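You operate a simulated robot arm through the tools that you are given. There is no shell and no other tool.

The job below is to be done with a simulated two-armed robot. You get a single attempt, and the scene is never put back.

Task
Fit the clean strainer in the wax drum and clamp the lid shut.
Fine: stand the dirty strainer on the green table.
Where things are to end (x, y in the base frame): dirty strainer within 60 mm of [700, 230].

Only the result counts: the job must be done as asked and must still hold three seconds after the hand-in. Knocking over, shifting, dropping, spilling or breaking anything else fails it. A push-on lid holds only when it is set on centred and level and pressed home; a screw cap is set on level and turned clockwise until tight.

Robot
Two 7-joint arms with three-finger grippers on one trunk that stands fixed in place. Base frame: the origin is at the foot of the trunk, x ahead of it, y to its left, z up. Lengths are in mm, angles in degrees, forces in N, time in s.
The left shoulder is at [70, 165, 1113], the right one opposite. With the tool pointing down near the work surface each hand reaches from about 260 to 860 mm from the base axis, measured 20 degrees to its own side. Payload 3.91 kg a hand.
The TCP of each hand is the grasp point between the finger pads, 30 mm short of the fingertips. In the tool frame z runs along the fingers and y along their closing line. The gripper opens to 116 mm; its body begins 73 mm behind the TCP.
Orientation is that of the tool frame in the base frame, as [roll, pitch, yaw] about the fixed x, y, z axes, in that order (R = Rz(yaw) Ry(pitch) Rx(roll)). With the fingers straight down and closing along the base's y, the tool's x points along the base's -x, its y along +y and its z along -z.

Tools
- The arms move only by the tool send_rows. It takes "left_moves", "right_moves" or both (then of equal length, played together; a hand with none holds still); each is a list of rows, each an object (a shift or turn left out is 0, a gripper value left out holds the last) with "delta_pos": the shift along the tool's x, y, z in cm, a list of three; "angular": the turn, a rotation vector about the tool's x, y, z in degrees, a list of three; "fingers": the closure in counts, from 0 (fully open) to 255 (shut). In form: [{"delta_pos": [tx, ty, tz], "angular": [wx, wy, wz], "fingers": fingers}, ...]. A call has 1 to 20 rows; each row shifts and turns the commanded pose from where the row before left it, along the tool's axes as they then stand. Each row takes 0.2 s and may step no farther than 50 mm and 8.6 degrees from the row before; otherwise, or with a gripper value out of range, the whole call is refused. Where a pose cannot be reached the arm comes as near as it can. A force on the tool above 90 N (or 10 N above the force at the start of the call, whichever is more), or a blocked arm, ends the call early, and 0.2 s more pass. The fingers move at their own pace (about 153 mm/s each) and stop on an object; they squeeze with about 27 N. The grip force told is the motor's: it shows also when the fingers shut on nothing. Time passes only in rows, and 0.2 s behind the last, so rows that do not move let the fingers close. It gives the time, the measured TCP pose, the force on the tool (base axes), the opening and the grip force at its end, in the units of the frame above (readings bear some noise), with the torque about the TCP (base axes, N m) and any sound that the robot's microphone picked up.
- Cameras (640 x 400 px; columns grow to the right, rows downward): "scene" is now at [128.4, -3.2, 1424.4]; the picture's right is [-0.13, -0.99, 0.00], its down [-0.73, 0.09, -0.67] and it looks along [0.67, -0.08, -0.74] (base axes); focal length 350 px, centre (320, 200). "left" rides on the left gripper at [75, 17, -88] in its tool frame; the picture's right is [-0.22, 0.97, 0.00], its down [-0.70, -0.16, -0.70] and it looks along [-0.68, -0.16, 0.71] (tool axes); focal length 247 px, centre (320, 200). "right" rides on the right gripper at [52, 56, -88] in its tool frame; the picture's right is [-0.73, 0.68, 0.00], its down [-0.49, -0.52, -0.70] and it looks along [-0.48, -0.51, 0.71] (tool axes); focal length 247 px, centre (320, 200). There is no depth. A picture from a camera that has moved, and an enlarged one, comes with that camera's place and axes in the base frame and with its lens. The place of the scene camera against the robot may be out by one fixed shift of up to 25 mm in any direction.
- capture(camera): a new picture of that camera. It takes no simulated time.
- raise_lower(by): slides the trunk up (or, below 0, down) by that many mm; the arms and the scene camera ride with it, the base frame stays. It gives what a move gives, with no picture.
- head_to(pan, tilt): turns the head with the scene camera to pan (to the left, within 86 degrees either way) and tilt (down, from -29 to 69), counted from straight ahead of the robot. It gives what a move gives.
- inspect(camera, box): a new picture of the part [left, top, right, bottom] of that camera's present view, enlarged. It takes no simulated time.
- sign_off(): hands the job in; it is judged then, once.

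Places have to be worked out from the pictures, the camera data and where the tool is seen. Open the grippers and draw the arms clear of the work before you hand the job in, unless the task says otherwise.

The tools are called after "Emit:" as a command line: name --argument value ..., lists and objects as JSON in quotes. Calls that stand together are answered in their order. send_rows: Moves the arms, as the interface text tells. Its arguments: {"type":"object","properties":{"left_moves":{"type":"array","items":{"type":"object","properties":{"delta_pos":{"type":"array","items":{"type":"number"}},"angular":{"type":"array","items":{"type":"number"}},"fingers":{"type":"number"}}}},"right_moves":{"type":"array","items":{"type":"object","properties":{"delta_pos":{"type":"array","items":{"type":"number"}},"angular":{"type":"array","items":{"type":"number"}},"fingers":{"type":"number"}}}}},"required":[]} The other tools are called the same way: raise_lower (by) moves the trunk up or down; head_to (pan, tilt) turns the head that bears the scene camera; capture (camera) takes a picture; inspect (camera, box) takes an enlarged picture of a part of a camera's view; sign_off () hands the job in.

At the start:

```text
time_s: 0.0
left_position: [702.5, 105.2, 1010.2]
left_ee_rot: [-180.0, 0.0, 179.9]
left_force: [0.4, 1.0, 0.4]
left_torque: [-0.01, 0.0, -0.02]
left_gripper_width: 115.6
left_gripper_force: 0.1
right_position: [475.0, -387.3, 1022.2]
right_ee_rot: [180.0, 0.0, -180.0]
right_force: [0.6, 0.6, 0.9]
right_torque: [0.0, 0.0, -0.02]
right_gripper_width: 116.2
right_gripper_force: 0.1
trunk travel left (down, up): [-650.0, 190.0]
head pan, tilt (commanded): [-7.2, 47.7]
```

scene: 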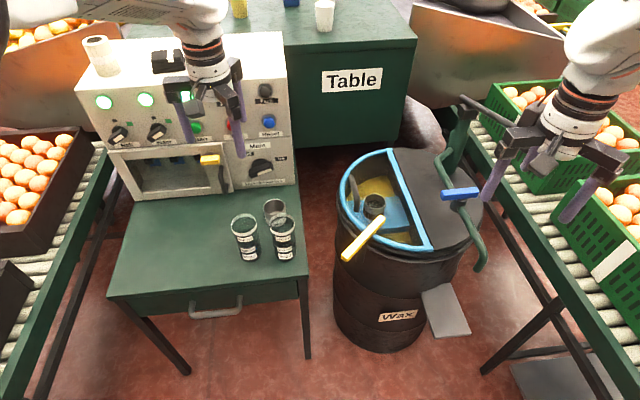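
right: 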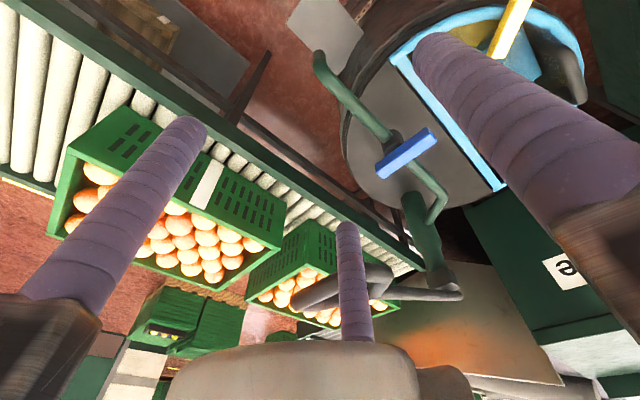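
left: 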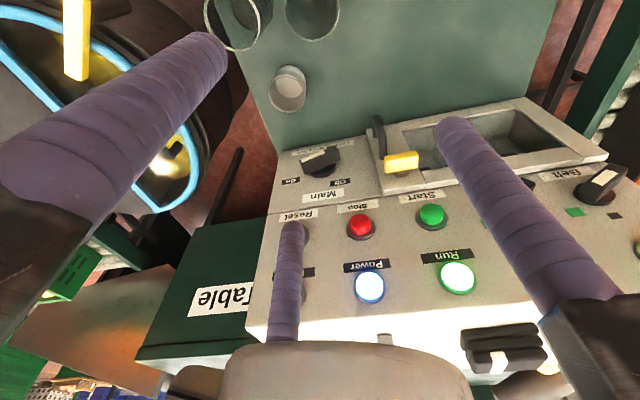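

The first pictures show a wax drum with a half-open lid, three cylindrical strainers/cups on a green table, and a machine behind. I will enlarge the important parts before moving anything.

Emit:
inspect --camera "scene" --box '[320, 90, 500, 350]'

Emit:
inspect --camera "scene" --box '[200, 180, 320, 280]'

Emit:
inspect --camera "scene" --box '[70, 20, 310, 200]'

Emit:
inspect --camera "scene" --box '[330, 140, 440, 270]'

```text
1.54 times, centred on (410, 220) of scene
camera zoom: at [128.4, -3.2, 1424.4], right [-0.13, -0.99, 0.0], down [-0.73, 0.09, -0.67], along [0.67, -0.08, -0.74], focal length 539 px, centre (182, 169)
```

zoom: 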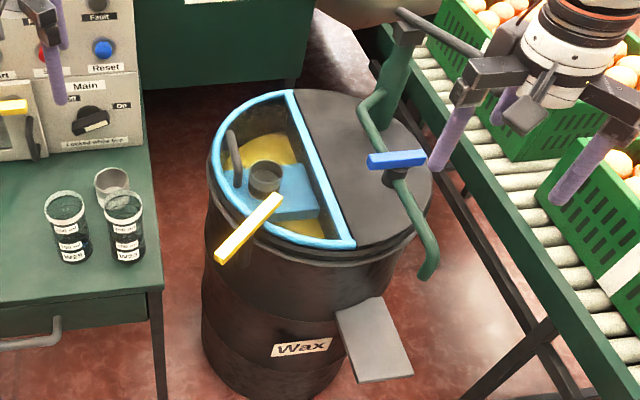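

```text
4.00 times, centred on (260, 230) of scene
camera zoom: at [128.4, -3.2, 1424.4], right [-0.13, -0.99, 0.0], down [-0.73, 0.09, -0.67], along [0.67, -0.08, -0.74], focal length 1401 px, centre (560, 80)
```

zoom: 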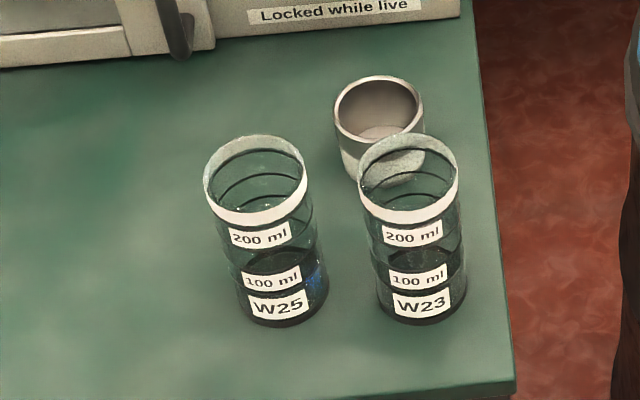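

```text
2.22 times, centred on (190, 110) of scene
camera zoom: at [128.4, -3.2, 1424.4], right [-0.13, -0.99, 0.0], down [-0.73, 0.09, -0.67], along [0.67, -0.08, -0.74], focal length 778 px, centre (609, 400)
```

zoom: 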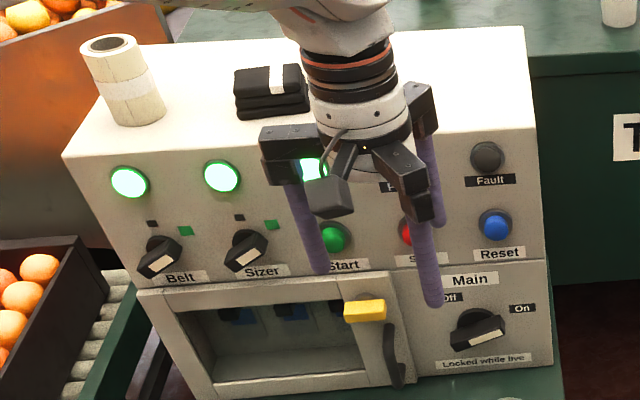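

```text
3.08 times, centred on (385, 205) of scene
camera zoom: at [128.4, -3.2, 1424.4], right [-0.13, -0.99, 0.0], down [-0.73, 0.09, -0.67], along [0.67, -0.08, -0.74], focal length 1077 px, centre (120, 185)
```

zoom: 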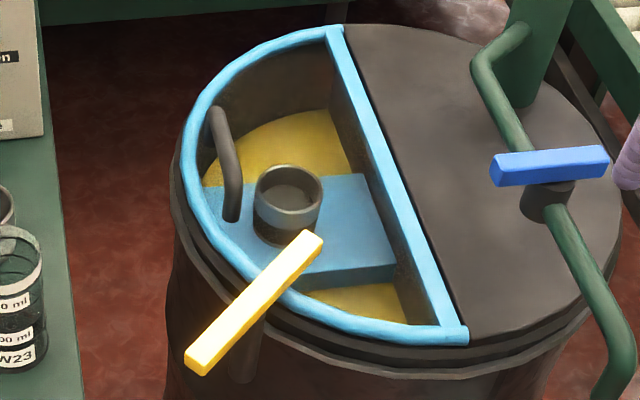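

The drum opening shows a blue frame, a dark arched handle, a yellow lever and a grey cup inside. I'm enlarging these details further to understand the mechanism.

Emit:
inspect --camera "scene" --box '[335, 165, 400, 235]'

Emit:
inspect --camera "scene" --box '[330, 205, 430, 275]'

Emit:
inspect --camera "scene" --box '[410, 90, 500, 280]'

Emit:
inspect --camera "left" --box '[0, 0, 240, 220]'

Emit:
inspect --camera "right" --box '[300, 0, 640, 240]'

Emit:
inspect --camera "scene" --box '[220, 0, 420, 120]'

```text
5.71 times, centred on (368, 200) of scene
camera zoom: at [128.4, -3.2, 1424.4], right [-0.13, -0.99, 0.0], down [-0.73, 0.09, -0.67], along [0.67, -0.08, -0.74], focal length 2001 px, centre (49, 200)
```

zoom: 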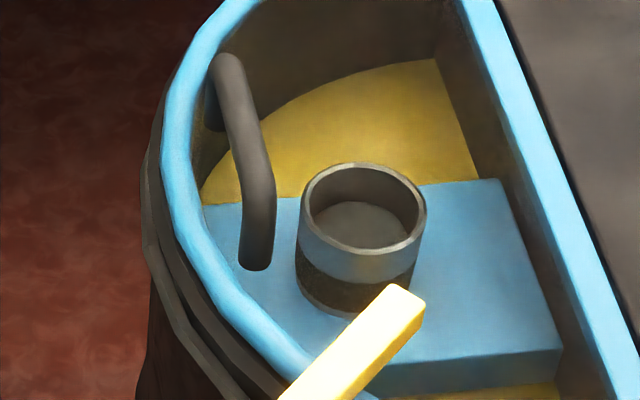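

```text
5.71 times, centred on (380, 240) of scene
camera zoom: at [128.4, -3.2, 1424.4], right [-0.13, -0.99, 0.0], down [-0.73, 0.09, -0.67], along [0.67, -0.08, -0.74], focal length 2001 px, centre (-23, -29)
```

zoom: 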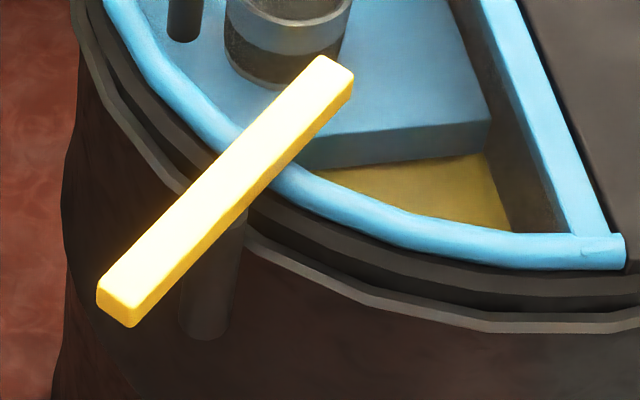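

```text
2.11 times, centred on (455, 185) of scene
camera zoom: at [128.4, -3.2, 1424.4], right [-0.13, -0.99, 0.0], down [-0.73, 0.09, -0.67], along [0.67, -0.08, -0.74], focal length 737 px, centre (36, 232)
```

zoom: 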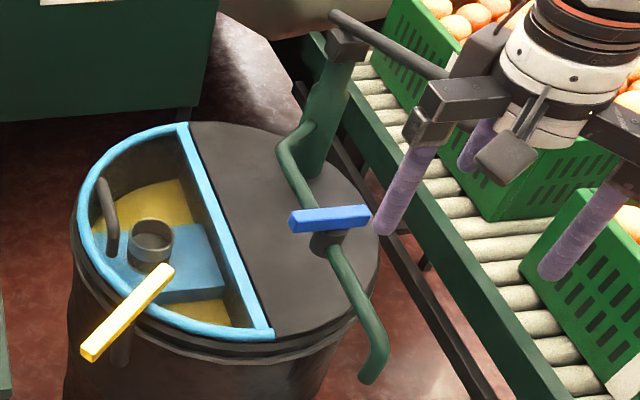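

```text
1.82 times, centred on (120, 110) of left
camera zoom: at [626.9, 122.5, 1098.0], right [0.22, 0.97, 0.0], down [0.7, -0.16, 0.7], along [0.68, -0.16, -0.71], focal length 449 px, centre (684, 364)
```

zoom: 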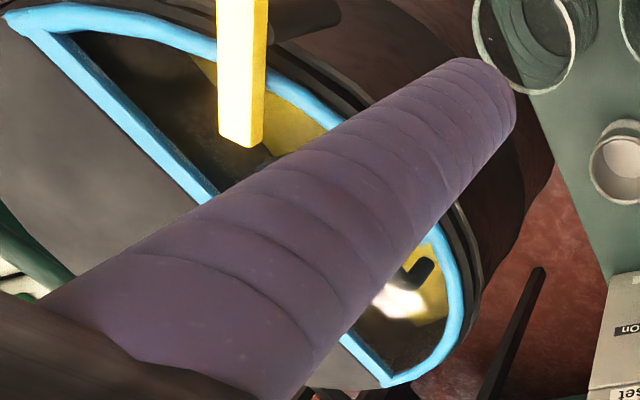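

```text
1.67 times, centred on (470, 120) of right
camera zoom: at [421.5, -332.4, 1111.0], right [0.73, 0.68, 0.0], down [0.49, -0.52, 0.7], along [0.48, -0.51, -0.71], focal length 412 px, centre (70, 333)
```

zoom: 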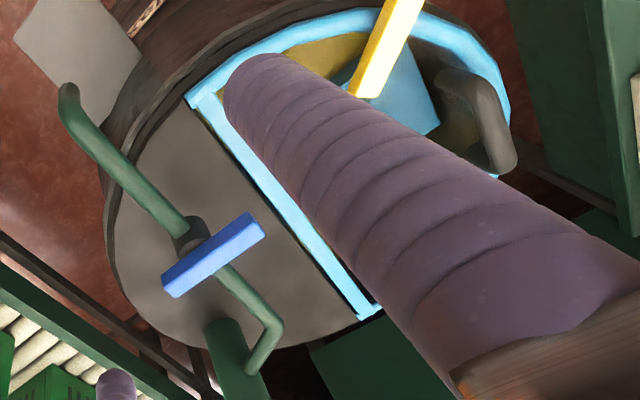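

```text
3.20 times, centred on (320, 60) of scene
camera zoom: at [128.4, -3.2, 1424.4], right [-0.13, -0.99, 0.0], down [-0.73, 0.09, -0.67], along [0.67, -0.08, -0.74], focal length 1120 px, centre (320, 648)
```

zoom: 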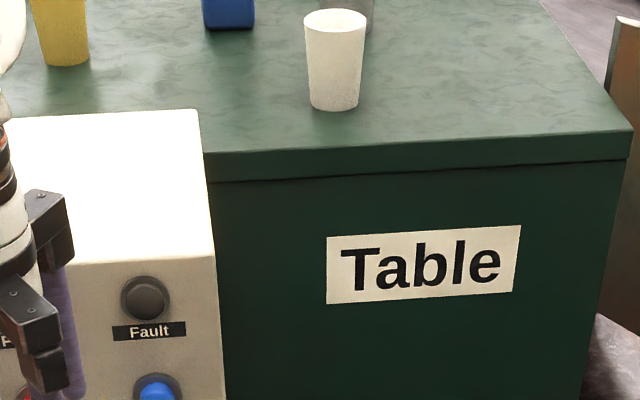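

Triangulating from the cameras puts the drum at about (690,-290), top z≈770, and the grey cup on the near green table at about (754,39,704). I'll turn the head to look at the rest of the scene, the far table included, for other strainer candidates.

Emit:
head_to --pan 10 --tilt 25

```text
time_s: 0.9
left_position: [702.7, 104.5, 1008.2]
left_ee_rot: [180.0, 0.0, -180.0]
left_force: [0.1, 0.0, 0.5]
left_torque: [0.0, 0.0, -0.01]
left_gripper_width: 116.0
left_gripper_force: 0.1
right_position: [474.1, -387.2, 1022.0]
right_ee_rot: [-180.0, 0.0, 179.9]
right_force: [0.2, -0.9, 0.2]
right_torque: [-0.04, 0.01, 0.03]
right_gripper_width: 116.0
right_gripper_force: 0.1
trunk travel left (down, up): [-650.0, 190.0]
head pan, tilt (commanded): [10.0, 25.0]
```

The head now points up and left, so I take a picture of the far area.

Emit:
capture --camera "scene"

```text
taken
camera scene: at [140.7, 22.6, 1458.7], right [0.17, -0.98, 0.0], down [-0.42, -0.07, -0.91], along [0.89, 0.16, -0.42], focal length 350 px, centre (320, 200)
```

scene: 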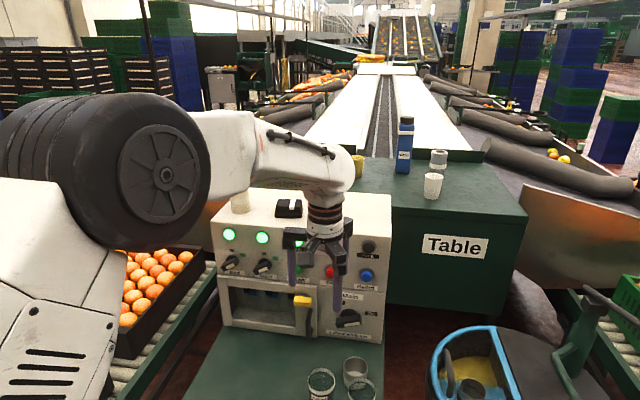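

A fruit-packing line with a labelled "Table" behind the machine; I enlarge the objects on that table and the green table's cups.

Emit:
inspect --camera "scene" --box '[340, 100, 500, 220]'

Emit:
inspect --camera "scene" --box '[200, 180, 400, 350]'

Emit:
inspect --camera "scene" --box '[400, 280, 640, 400]'

Emit:
inspect --camera "scene" --box '[290, 340, 390, 400]'

```text
3.33 times, centred on (420, 160) of scene
camera zoom: at [140.7, 22.6, 1458.7], right [0.17, -0.98, 0.0], down [-0.42, -0.07, -0.91], along [0.89, 0.16, -0.42], focal length 1167 px, centre (-13, 333)
```

zoom: 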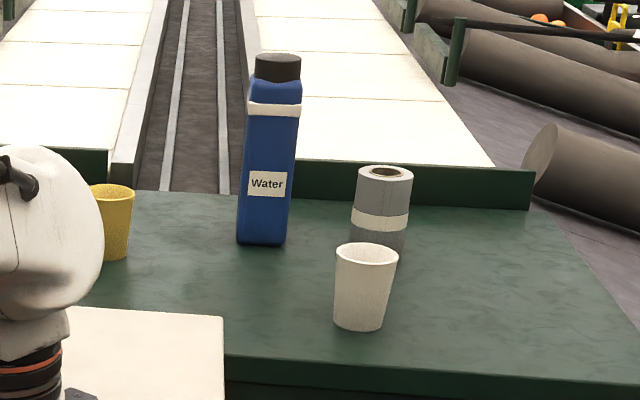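

```text
2.35 times, centred on (300, 265) of scene
camera zoom: at [140.7, 22.6, 1458.7], right [0.17, -0.98, 0.0], down [-0.42, -0.07, -0.91], along [0.89, 0.16, -0.42], focal length 824 px, centre (367, 47)
```

zoom: 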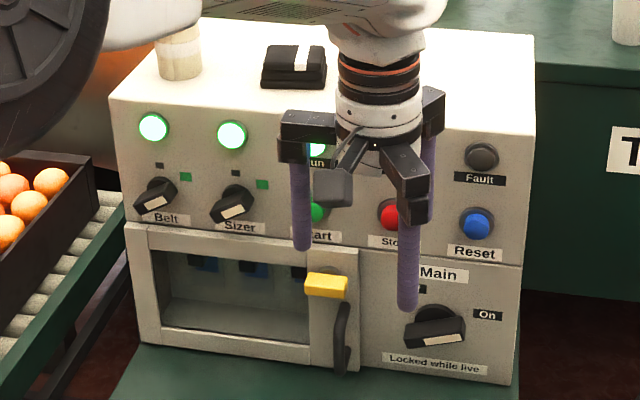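

```text
2.67 times, centred on (520, 340) of scene
camera zoom: at [140.7, 22.6, 1458.7], right [0.17, -0.98, 0.0], down [-0.42, -0.07, -0.91], along [0.89, 0.16, -0.42], focal length 934 px, centre (-213, -173)
```

zoom: 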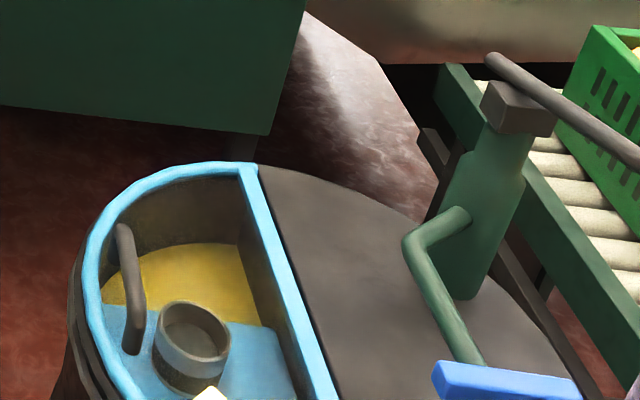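

```text
6.40 times, centred on (340, 370) of scene
camera zoom: at [140.7, 22.6, 1458.7], right [0.17, -0.98, 0.0], down [-0.42, -0.07, -0.91], along [0.89, 0.16, -0.42], focal length 2241 px, centre (192, -888)
```

zoom: 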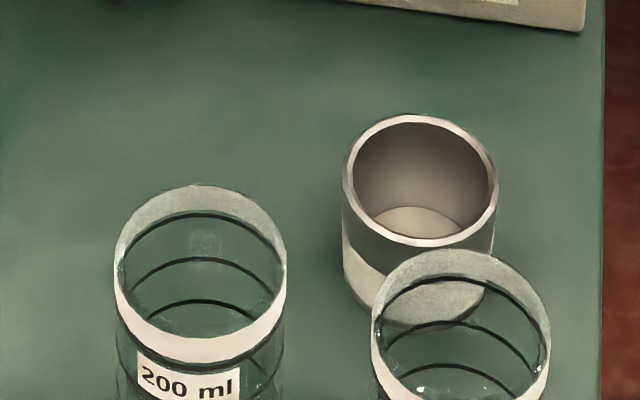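

The clean strainer (grey top, white mesh band) stands behind beaker W23, and the dirty one (brown band) is inside the drum. I'll bring the left hand's camera over the drum opening at a safe height to see whether there's a glass lid under that handle, and turn the head to the drum.

Emit:
send_rows --left_moves '[{"delta_pos": [2.03, -3.5, 1.1]}, {"delta_pos": [2.03, -3.5, 1.1]}, {"delta_pos": [2.03, -3.5, 1.1]}, {"delta_pos": [2.03, -3.5, 1.1]}, {"delta_pos": [2.03, -3.5, 1.1]}, {"delta_pos": [2.03, -3.5, 1.1]}, {"delta_pos": [2.03, -3.5, 1.1]}]'

Emit:
head_to --pan -15 --tilt 48

Emit:
capture --camera "left"

Emit:
capture --camera "scene"

```text
time_s: 2.7
left_position: [579.1, -116.6, 940.1]
left_ee_rot: [-176.1, -2.6, -175.9]
left_force: [-0.1, 0.4, 0.2]
left_torque: [0.0, 0.01, -0.06]
left_gripper_width: 115.7
left_gripper_force: 0.1
right_position: [475.0, -387.2, 1023.5]
right_ee_rot: [-179.9, 0.0, 180.0]
right_force: [0.2, 0.1, 0.6]
right_torque: [-0.02, 0.02, 0.03]
right_gripper_width: 116.1
right_gripper_force: 0.0
trunk travel left (down, up): [-650.0, 190.0]
head pan, tilt (commanded): [10.0, 25.0]
stopped in row 7 (left hand): the arm was blocked; the commanded pose is now the measured one
```

```text
time_s: 3.5
left_position: [580.3, -117.5, 939.2]
left_ee_rot: [-175.9, -2.4, -175.9]
left_force: [0.1, 0.1, -0.3]
left_torque: [0.02, -0.03, 0.02]
left_gripper_width: 116.1
left_gripper_force: 0.0
right_position: [473.4, -386.9, 1023.1]
right_ee_rot: [179.9, 0.0, -179.9]
right_force: [0.4, 0.6, -0.6]
right_torque: [0.01, 0.01, 0.0]
right_gripper_width: 116.1
right_gripper_force: 0.1
trunk travel left (down, up): [-650.0, 190.0]
head pan, tilt (commanded): [-15.0, 48.0]
```

```text
taken
camera left: at [506.8, -99.1, 1031.4], right [0.15, 0.99, -0.08], down [0.73, -0.06, 0.68], along [0.67, -0.16, -0.73], focal length 247 px, centre (320, 200)
```

left: 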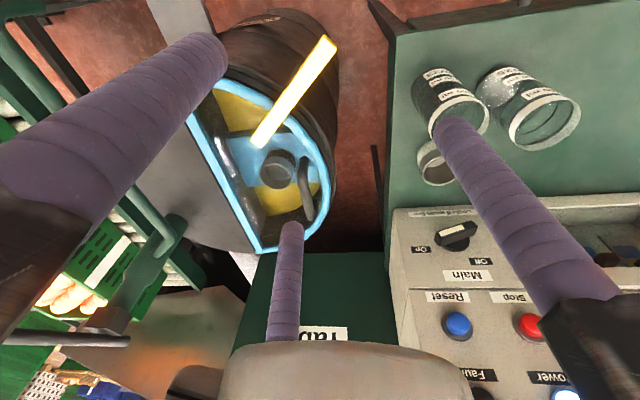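

```text
taken
camera scene: at [126.1, -13.8, 1424.0], right [-0.26, -0.97, 0.0], down [-0.72, 0.19, -0.67], along [0.65, -0.17, -0.74], focal length 350 px, centre (320, 200)
```

scene: 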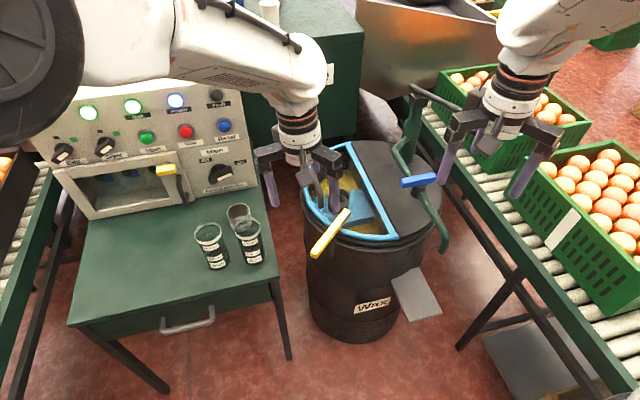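

The left arm was stopped short (no contact force, probably a joint limit), but its camera now sees the drum opening well. I enlarge that part.

Emit:
inspect --camera "left" --box '[190, 20, 360, 260]'

Emit:
inspect --camera "left" --box '[230, 110, 340, 230]'

Emit:
inspect --camera "left" --box '[390, 50, 600, 200]'

Emit:
inspect --camera "scene" --box '[290, 120, 480, 280]'

```text
1.67 times, centred on (275, 140) of left
camera zoom: at [506.8, -99.1, 1031.4], right [0.15, 0.99, -0.08], down [0.73, -0.06, 0.68], along [0.67, -0.16, -0.73], focal length 412 px, centre (395, 300)
```

zoom: 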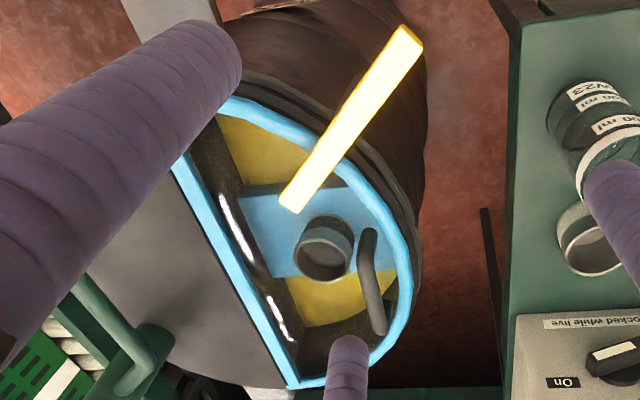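

```text
3.33 times, centred on (285, 170) of left
camera zoom: at [506.8, -99.1, 1031.4], right [0.15, 0.99, -0.08], down [0.73, -0.06, 0.68], along [0.67, -0.16, -0.73], focal length 823 px, centre (437, 300)
```

zoom: 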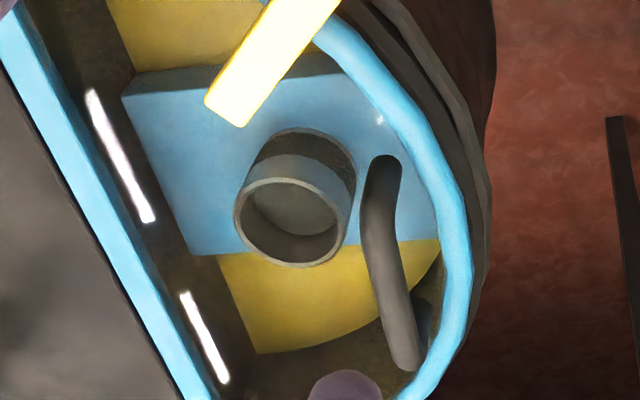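

```text
2.67 times, centred on (495, 125) of left
camera zoom: at [506.8, -99.1, 1031.4], right [0.15, 0.99, -0.08], down [0.73, -0.06, 0.68], along [0.67, -0.16, -0.73], focal length 659 px, centre (-147, 400)
```

zoom: 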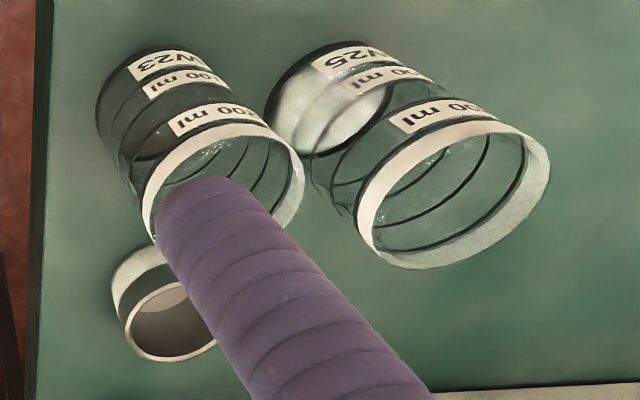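

```text
2.50 times, centred on (385, 200) of scene
camera zoom: at [126.1, -13.8, 1424.0], right [-0.26, -0.97, 0.0], down [-0.72, 0.19, -0.67], along [0.65, -0.17, -0.74], focal length 875 px, centre (158, 200)
```

zoom: 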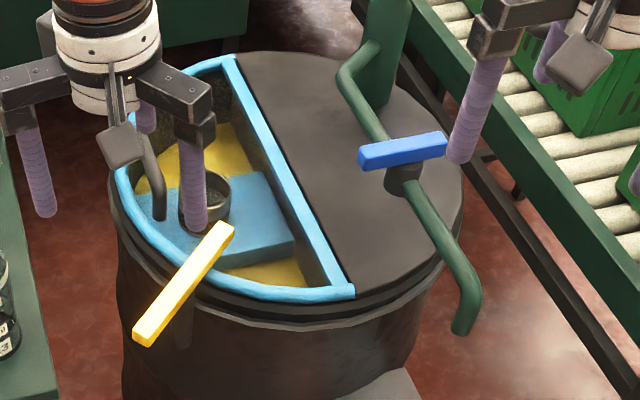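

The bright streaks over the opening are lamp reflections on a pane, so a blue-framed glass lid with the dark arched handle lies over the opening. The yellow bar sits on a post outside the rim and overhangs the lid. Next I check how the three fingers travel by half closing the left gripper in free air.

Emit:
send_rows --left_moves '[{"fingers": 128}, {"fingers": 128}, {"fingers": 128}]'

Emit:
capture --camera "left"

Emit:
inspect --camera "scene" --box '[240, 90, 380, 220]'

```text
time_s: 4.3
left_position: [580.5, -117.4, 942.0]
left_ee_rot: [-176.0, -2.4, -175.9]
left_force: [0.0, -0.2, 1.0]
left_torque: [0.03, 0.0, 0.01]
left_gripper_width: 57.7
left_gripper_force: 0.1
right_position: [474.9, -387.5, 1023.0]
right_ee_rot: [-180.0, -0.1, -179.9]
right_force: [-0.7, 0.1, -0.7]
right_torque: [0.0, 0.02, -0.05]
right_gripper_width: 115.9
right_gripper_force: 0.0
trunk travel left (down, up): [-650.0, 190.0]
head pan, tilt (commanded): [-15.0, 48.0]
```

```text
taken
camera left: at [506.7, -99.2, 1032.0], right [0.15, 0.99, -0.08], down [0.73, -0.06, 0.68], along [0.67, -0.16, -0.73], focal length 247 px, centre (320, 200)
```

left: 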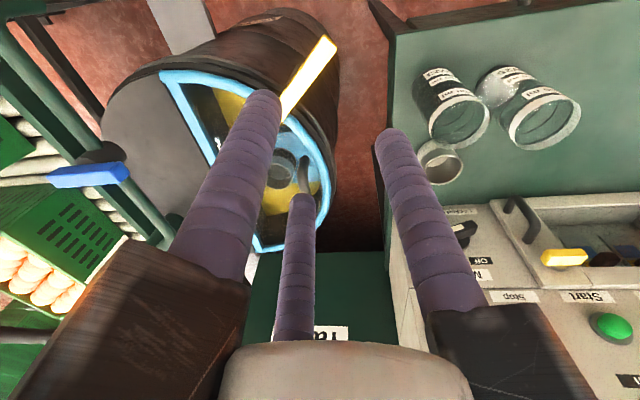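

```text
3.08 times, centred on (310, 155) of scene
camera zoom: at [126.0, -13.7, 1424.0], right [-0.26, -0.97, 0.0], down [-0.72, 0.19, -0.67], along [0.65, -0.17, -0.74], focal length 1077 px, centre (351, 338)
```

zoom: 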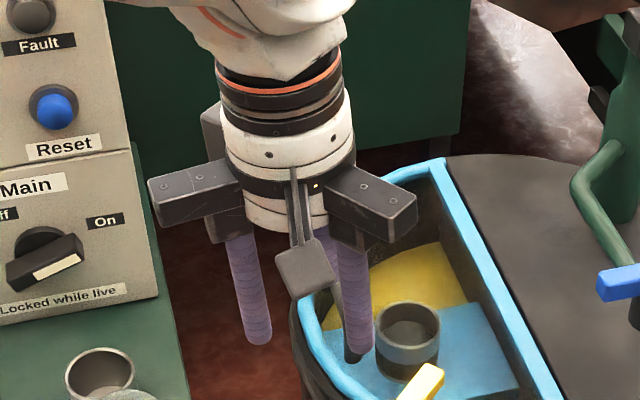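

The fingers close centrically like a three-jaw chuck (centres at half the opening plus ~11 mm, one jaw at +y). I return the left hand to its side with its orientation levelled, and bring the right hand so its camera looks at the drum's lid, handle and clamp.

Emit:
send_rows --left_moves '[{"delta_pos": [-1.5, 3.5, -1.1], "fingers": 0}, {"delta_pos": [-1.5, 3.5, -1.1], "angular": [-4, -2.4, 4.1]}, {"delta_pos": [-1.5, 3.5, -1.1]}, {"delta_pos": [-1.5, 3.5, -1.1]}, {"delta_pos": [-1.5, 3.5, -1.1]}, {"delta_pos": [-1.5, 3.5, -1.1]}, {}]'

Emit:
send_rows --right_moves '[{"delta_pos": [-0.8, 4.0, 1.0]}, {"delta_pos": [-0.8, 4.0, 1.0]}, {"delta_pos": [-0.8, 4.0, 1.0]}, {"delta_pos": [-0.8, 4.0, 1.0]}, {"delta_pos": [-0.8, 4.0, 1.0]}, {"delta_pos": [-0.8, 4.0, 1.0]}]'

Emit:
capture --camera "right"

Emit:
capture --camera "scene"

```text
time_s: 6.0
left_position: [666.0, 97.7, 1001.1]
left_ee_rot: [179.8, 0.2, 179.8]
left_force: [0.4, -0.2, 0.3]
left_torque: [0.02, 0.0, 0.05]
left_gripper_width: 116.2
left_gripper_force: 0.1
right_position: [473.7, -388.8, 1021.4]
right_ee_rot: [-180.0, 0.1, -180.0]
right_force: [0.3, -0.1, 0.0]
right_torque: [0.0, 0.02, 0.0]
right_gripper_width: 116.2
right_gripper_force: 0.0
trunk travel left (down, up): [-650.0, 190.0]
head pan, tilt (commanded): [-15.0, 48.0]
```

```text
time_s: 7.3
left_position: [667.2, 99.9, 1000.3]
left_ee_rot: [179.9, 0.3, 179.9]
left_force: [-0.2, 0.3, 0.3]
left_torque: [0.01, 0.01, -0.03]
left_gripper_width: 115.6
left_gripper_force: 0.1
right_position: [516.8, -147.4, 959.5]
right_ee_rot: [-180.0, -0.1, 180.0]
right_force: [0.7, 0.2, 0.9]
right_torque: [-0.03, 0.02, 0.0]
right_gripper_width: 115.9
right_gripper_force: 0.0
trunk travel left (down, up): [-650.0, 190.0]
head pan, tilt (commanded): [-15.0, 48.0]
```

```text
taken
camera right: at [464.8, -91.9, 1047.8], right [0.73, 0.68, 0.0], down [0.49, -0.52, 0.7], along [0.48, -0.51, -0.71], focal length 247 px, centre (320, 200)
```

right: 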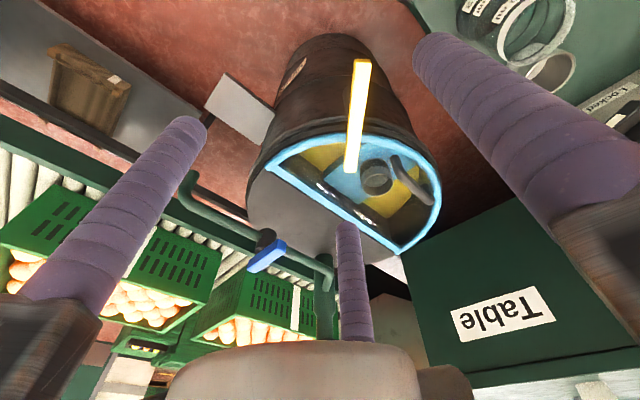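

```text
taken
camera scene: at [127.0, -12.3, 1423.9], right [-0.26, -0.97, 0.0], down [-0.72, 0.19, -0.67], along [0.65, -0.17, -0.74], focal length 350 px, centre (320, 200)
```

scene: 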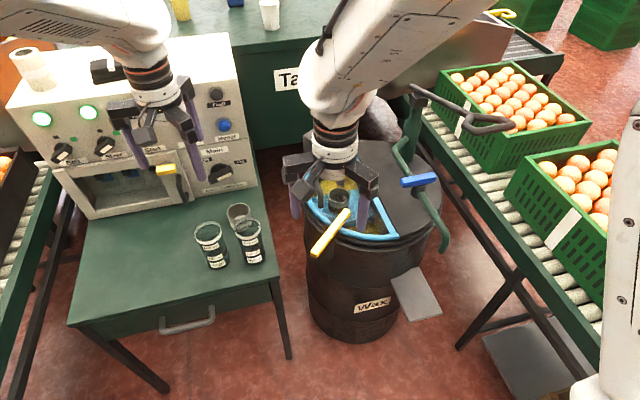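

Now the right camera has a clear view of the drum. I enlarge it for exact measurements.

Emit:
inspect --camera "right" --box '[240, 40, 450, 260]'

Emit:
inspect --camera "right" --box '[330, 50, 450, 210]'

Emit:
inspect --camera "right" --box '[350, 140, 450, 240]'

```text
1.82 times, centred on (345, 150) of right
camera zoom: at [464.8, -91.9, 1047.8], right [0.73, 0.68, 0.0], down [0.49, -0.52, 0.7], along [0.48, -0.51, -0.71], focal length 449 px, centre (274, 291)
```

zoom: 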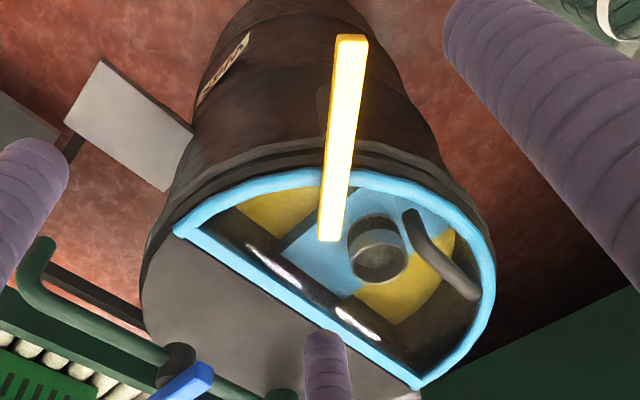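

```text
2.50 times, centred on (390, 130) of right
camera zoom: at [464.8, -91.9, 1047.8], right [0.73, 0.68, 0.0], down [0.49, -0.52, 0.7], along [0.48, -0.51, -0.71], focal length 617 px, centre (145, 375)
```

zoom: 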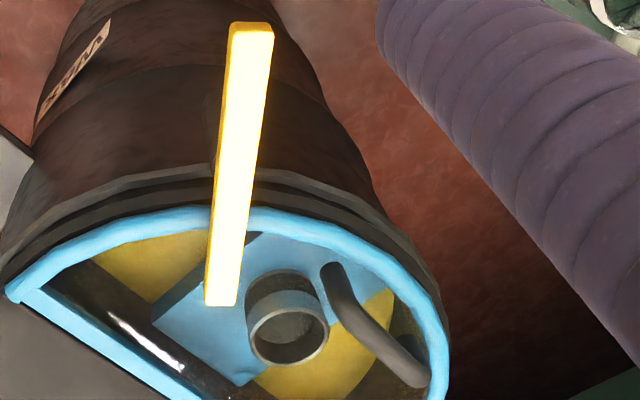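

```text
4.00 times, centred on (400, 190) of right
camera zoom: at [464.8, -91.9, 1047.8], right [0.73, 0.68, 0.0], down [0.49, -0.52, 0.7], along [0.48, -0.51, -0.71], focal length 988 px, centre (0, 240)
```

zoom: 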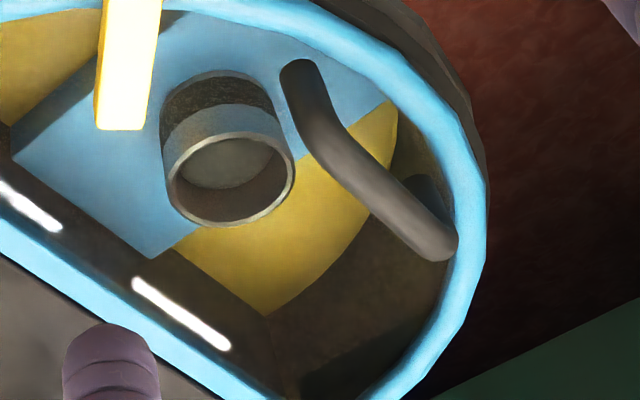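

By triangulating from two right-camera views: clamp bar inner tip ≈(665,-234,735), outer end ≈(558,-120), so it points radially over the lid edge; lid hinge line runs along x at y≈-331 from x≈573 to 932, frame z≈712; handle ≈(757,-181,748). I need a view from the +y side to fix heights, so I turn the left hand to look across at the drum.

Emit:
send_rows --left_moves '[{"delta_pos": [-0.4, -2.7, 2.5]}, {"delta_pos": [-0.4, -2.7, 2.5]}, {"delta_pos": [-0.4, -2.7, 2.5]}, {"angular": [0, 0, 8.5]}, {"angular": [0, 0, 8.5]}, {"angular": [0, 0, 8.5]}, {"angular": [0, 0, 8.5]}, {"angular": [0, 0, 8.5]}, {"angular": [0, 0, 8.5]}, {"angular": [0, 0, 8.5]}, {}]'

Emit:
capture --camera "left"

```text
time_s: 9.8
left_position: [676.3, 13.9, 924.4]
left_ee_rot: [179.7, 0.0, 120.2]
left_force: [0.2, -0.1, 0.2]
left_torque: [-0.02, 0.02, 0.0]
left_gripper_width: 116.0
left_gripper_force: 0.0
right_position: [515.5, -148.1, 958.6]
right_ee_rot: [179.9, 0.0, 180.0]
right_force: [-0.3, -1.0, -0.3]
right_torque: [-0.02, -0.01, -0.02]
right_gripper_width: 116.2
right_gripper_force: 0.1
trunk travel left (down, up): [-650.0, 190.0]
head pan, tilt (commanded): [-15.0, 48.0]
```

```text
taken
camera left: at [652.4, 86.3, 1013.7], right [0.96, 0.3, 0.0], down [0.21, -0.69, 0.7], along [0.21, -0.67, -0.72], focal length 247 px, centre (320, 200)
```

left: 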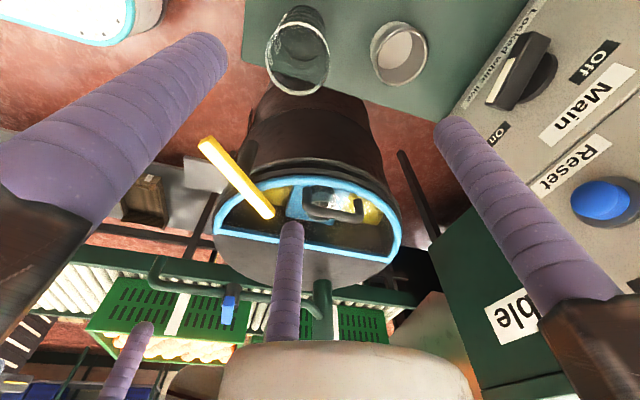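

This view from the +y side is very useful; I enlarge the drum and the clamp.

Emit:
inspect --camera "left" --box '[190, 120, 420, 300]'

Emit:
inspect --camera "left" --box '[270, 170, 410, 260]'

Emit:
inspect --camera "left" --box '[190, 125, 310, 225]'

Emit:
inspect --camera "left" --box '[240, 0, 480, 140]'

```text
2.22 times, centred on (305, 210) of left
camera zoom: at [652.4, 86.3, 1013.7], right [0.96, 0.3, 0.0], down [0.21, -0.69, 0.7], along [0.21, -0.67, -0.72], focal length 549 px, centre (353, 178)
```

zoom: 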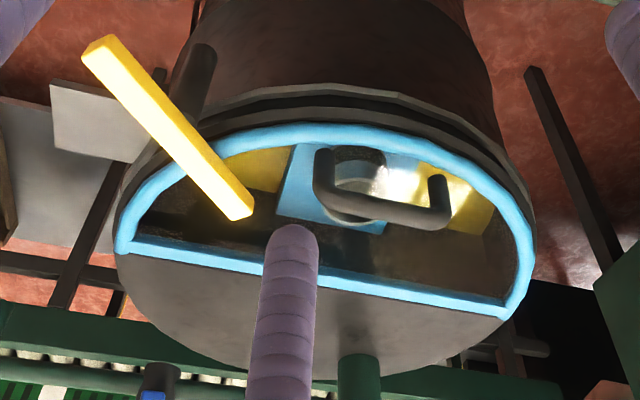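

```text
4.44 times, centred on (340, 215) of left
camera zoom: at [652.4, 86.3, 1013.7], right [0.96, 0.3, 0.0], down [0.21, -0.69, 0.7], along [0.21, -0.67, -0.72], focal length 1098 px, centre (231, 133)
```

zoom: 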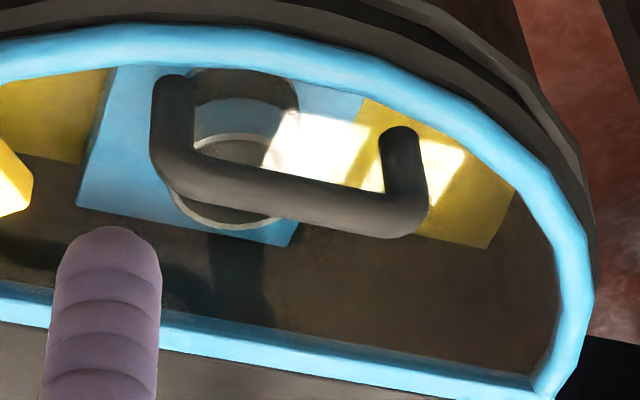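

```text
4.00 times, centred on (250, 175) of left
camera zoom: at [652.4, 86.3, 1013.7], right [0.96, 0.3, 0.0], down [0.21, -0.69, 0.7], along [0.21, -0.67, -0.72], focal length 988 px, centre (600, 300)
```

zoom: 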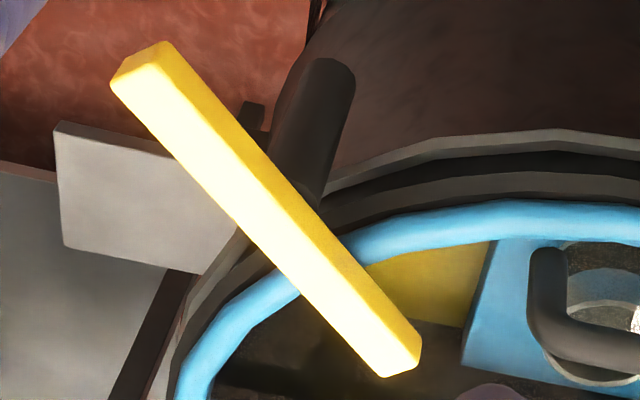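

```text
2.67 times, centred on (360, 70) of left
camera zoom: at [652.4, 86.3, 1013.7], right [0.96, 0.3, 0.0], down [0.21, -0.69, 0.7], along [0.21, -0.67, -0.72], focal length 659 px, centre (213, 547)
```

zoom: 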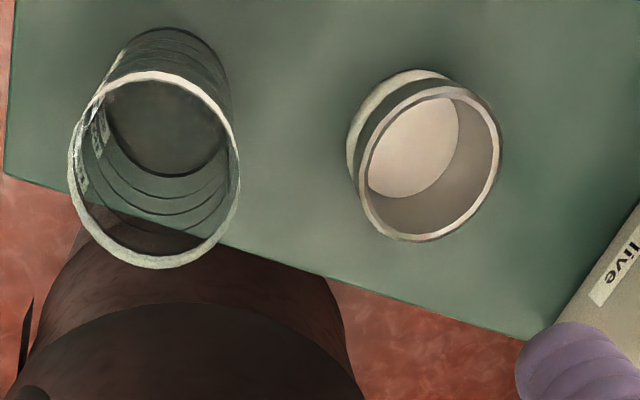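

The geometry is now clear: the yellow bar turns on a vertical post at its middle (≈(613,-177), bar top z≈735, half-length ≈74), and currently points radially over the lid, so the lid is clamped. The dirty strainer's rim centre is ≈(756,-242,693). First I unclamp: left hand backs off a bit for observing, right hand goes above the bar's outer half and turns to line up with it.

Emit:
send_rows --left_moves '[{"delta_pos": [2.2, 1.3, -1.5]}, {"delta_pos": [2.2, 1.3, -1.5]}, {}, {}, {}, {}, {}, {}, {}, {}]' --right_moves '[{"delta_pos": [-2.0, 0, 3.3]}, {"delta_pos": [-2.0, 0, 3.3]}, {"delta_pos": [-2.0, 0, 3.3]}, {"angular": [0, 0, 8]}, {"angular": [0, 0, 8]}, {"angular": [0, 0, 8]}, {"angular": [0, 0, 8]}, {"angular": [0, 0, 8]}, {"angular": [0, 0, 8], "fingers": 100}, {}]'

Emit:
capture --camera "right"

Emit:
capture --camera "left"

Emit:
capture --camera "scene"

```text
time_s: 11.9
left_position: [675.9, 64.0, 955.7]
left_ee_rot: [179.7, 0.0, 120.3]
left_force: [0.3, 0.8, 0.2]
left_torque: [-0.01, 0.0, 0.02]
left_gripper_width: 116.0
left_gripper_force: 0.1
right_position: [583.0, -148.0, 862.8]
right_ee_rot: [180.0, 0.0, 131.9]
right_force: [0.7, -0.2, -0.3]
right_torque: [-0.02, -0.03, -0.02]
right_gripper_width: 70.5
right_gripper_force: 0.1
trunk travel left (down, up): [-650.0, 190.0]
head pan, tilt (commanded): [-15.0, 48.0]
```

```text
taken
camera right: at [588.8, -72.6, 952.1], right [1.0, -0.09, 0.0], down [-0.06, -0.71, 0.7], along [-0.06, -0.7, -0.71], focal length 247 px, centre (320, 200)
```

right: 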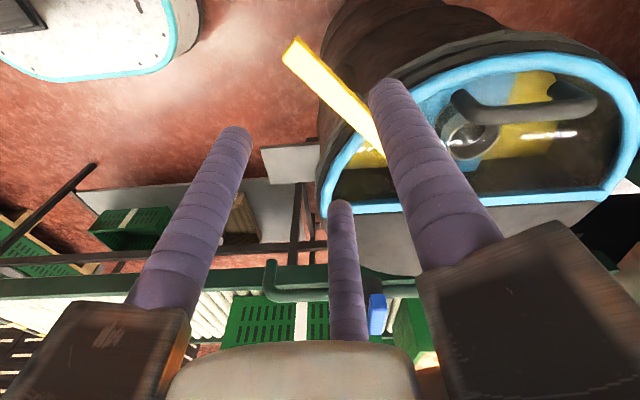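

```text
taken
camera left: at [652.1, 135.8, 1044.9], right [0.95, 0.3, 0.0], down [0.21, -0.68, 0.7], along [0.21, -0.67, -0.72], focal length 247 px, centre (320, 200)
```

left: 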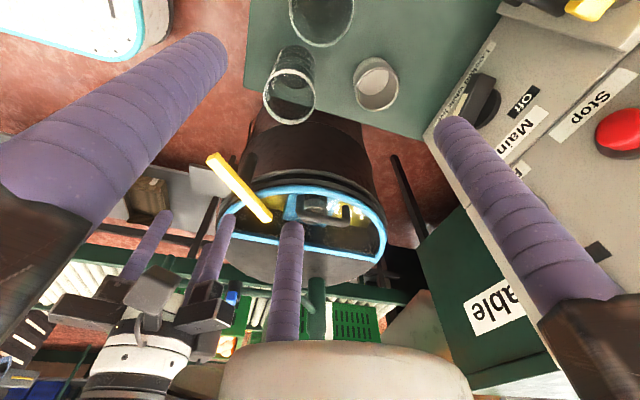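

```text
taken
camera scene: at [126.1, -13.7, 1424.0], right [-0.26, -0.97, 0.0], down [-0.72, 0.19, -0.67], along [0.65, -0.17, -0.74], focal length 350 px, centre (320, 200)
```

scene: 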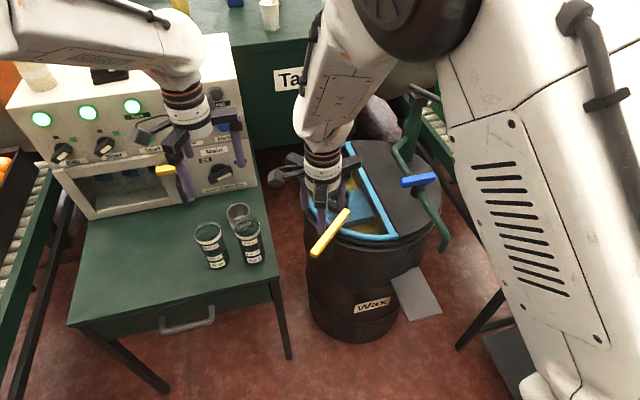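

The three views agree on the bar: outer end (564,-121), centre (613.5,-175.5). I lower the right hand onto the outer half with the fingers straddling it, without closing yet.

Emit:
send_rows --right_moves '[{"delta_pos": [0.52, -0.3, 3.0]}, {"delta_pos": [0, 0, 3.2]}, {"delta_pos": [0, 0, 3.2]}, {"delta_pos": [0, 0, 3.2]}, {}]'

Emit:
inspect --camera "left" --box '[150, 120, 350, 280]'

Emit:
capture --camera "right"

Emit:
inspect --camera "scene" --box '[270, 130, 440, 280]'

```text
time_s: 13.2
left_position: [675.2, 63.2, 956.9]
left_ee_rot: [179.7, -0.2, 120.2]
left_force: [-0.6, 1.5, 0.7]
left_torque: [0.05, 0.03, 0.0]
left_gripper_width: 116.2
left_gripper_force: 0.1
right_position: [577.5, -145.1, 736.2]
right_ee_rot: [180.0, 0.0, 132.0]
right_force: [-0.1, 0.3, 0.2]
right_torque: [-0.01, 0.01, -0.01]
right_gripper_width: 70.4
right_gripper_force: 0.1
trunk travel left (down, up): [-650.0, 190.0]
head pan, tilt (commanded): [-15.0, 48.0]
```

```text
2.50 times, centred on (250, 200) of left
camera zoom: at [651.5, 136.0, 1045.4], right [0.95, 0.3, 0.01], down [0.21, -0.68, 0.7], along [0.21, -0.67, -0.72], focal length 617 px, centre (495, 200)
```

zoom: 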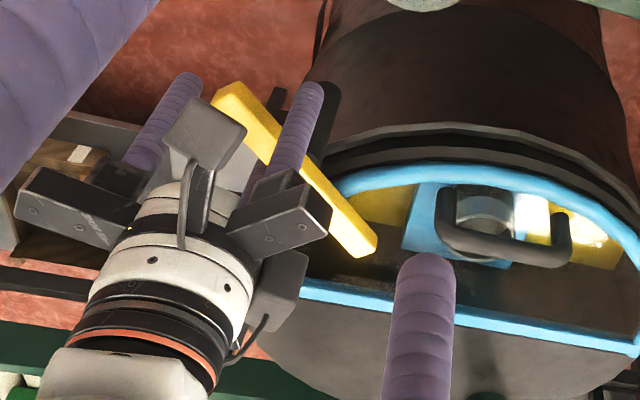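

```text
taken
camera right: at [582.8, -69.6, 824.8], right [1.0, -0.09, 0.0], down [-0.06, -0.71, 0.7], along [-0.06, -0.7, -0.71], focal length 247 px, centre (320, 200)
```

right: 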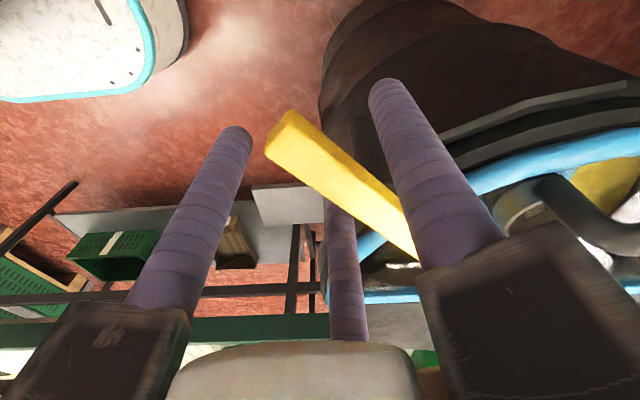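

```text
2.67 times, centred on (355, 205) of scene
camera zoom: at [125.2, -13.5, 1424.1], right [-0.26, -0.97, 0.0], down [-0.72, 0.19, -0.67], along [0.65, -0.17, -0.74], focal length 934 px, centre (227, 187)
```

zoom: 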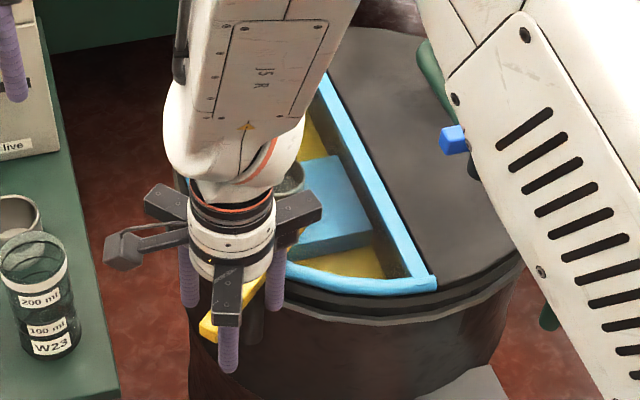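

The bar lies between the single finger and the pair as planned. I close the right gripper onto it.

Emit:
send_rows --right_moves '[{"fingers": 150}, {"fingers": 200}, {"fingers": 255}, {}]'

Emit:
capture --camera "right"

```text
time_s: 14.2
left_position: [675.2, 61.7, 955.6]
left_ee_rot: [179.6, -0.1, 120.4]
left_force: [1.0, 0.1, -0.3]
left_torque: [-0.02, -0.04, 0.0]
left_gripper_width: 116.0
left_gripper_force: 0.1
right_position: [576.3, -147.3, 736.4]
right_ee_rot: [-179.9, 0.0, 131.8]
right_force: [-3.8, -10.1, -3.5]
right_torque: [-0.6, -0.42, -0.46]
right_gripper_width: 31.7
right_gripper_force: 44.9
trunk travel left (down, up): [-650.0, 190.0]
head pan, tilt (commanded): [-15.0, 48.0]
```

```text
taken
camera right: at [582.8, -71.3, 824.1], right [1.0, -0.09, 0.0], down [-0.06, -0.71, 0.7], along [-0.06, -0.7, -0.71], focal length 247 px, centre (320, 200)
```

right: 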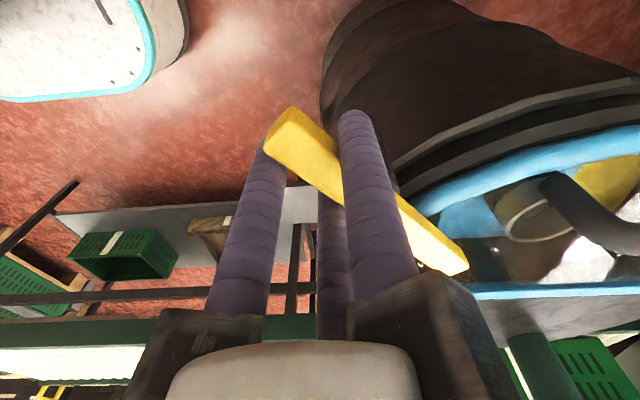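

The bar is held (31.7 mm). I now try turning it counter-clockwise about its post by a small amount and watch the forces.

Emit:
send_rows --right_moves '[{"delta_pos": [-0.095, -0.396, 0], "angular": [0, 0, -5]}, {"delta_pos": [-0.095, -0.396, 0], "angular": [0, 0, -5]}, {}]'

Emit:
capture --camera "right"

Emit:
inspect --camera "left" --box '[150, 120, 350, 280]'

```text
time_s: 14.9
left_position: [677.4, 64.9, 954.6]
left_ee_rot: [179.8, -0.1, 120.3]
left_force: [0.9, 1.6, 0.3]
left_torque: [0.0, -0.03, -0.01]
left_gripper_width: 116.0
left_gripper_force: 0.1
right_position: [573.3, -149.3, 736.0]
right_ee_rot: [179.9, -0.1, 142.0]
right_force: [8.1, 8.1, -6.3]
right_torque: [1.06, 0.63, -3.18]
right_gripper_width: 36.6
right_gripper_force: 45.0
trunk travel left (down, up): [-650.0, 190.0]
head pan, tilt (commanded): [-15.0, 48.0]
```

```text
taken
camera right: at [567.2, -74.1, 824.4], right [1.0, 0.09, 0.0], down [0.06, -0.71, 0.7], along [0.06, -0.7, -0.72], focal length 247 px, centre (320, 200)
```

right: 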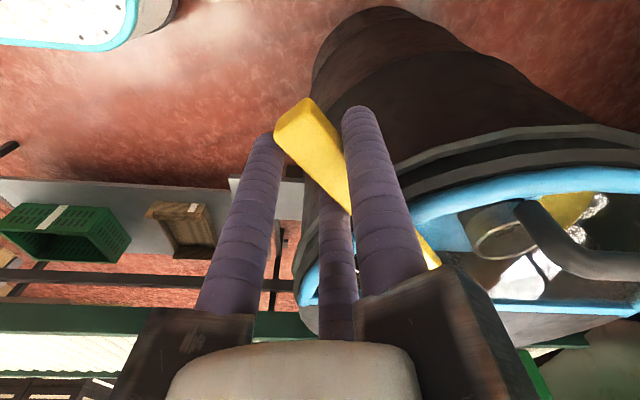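

```text
2.50 times, centred on (250, 200) of left
camera zoom: at [653.4, 137.2, 1043.9], right [0.95, 0.3, 0.0], down [0.21, -0.68, 0.7], along [0.21, -0.67, -0.72], focal length 617 px, centre (495, 200)
```

zoom: 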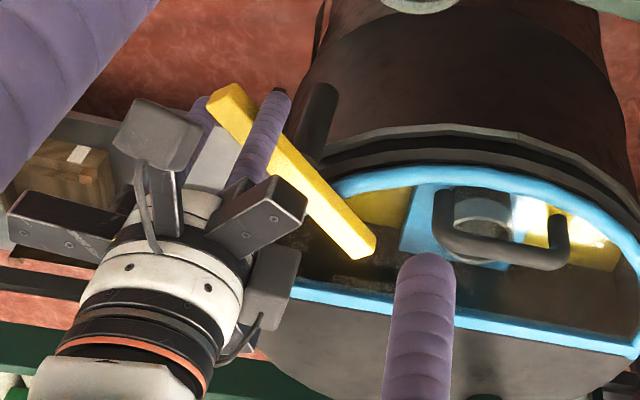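

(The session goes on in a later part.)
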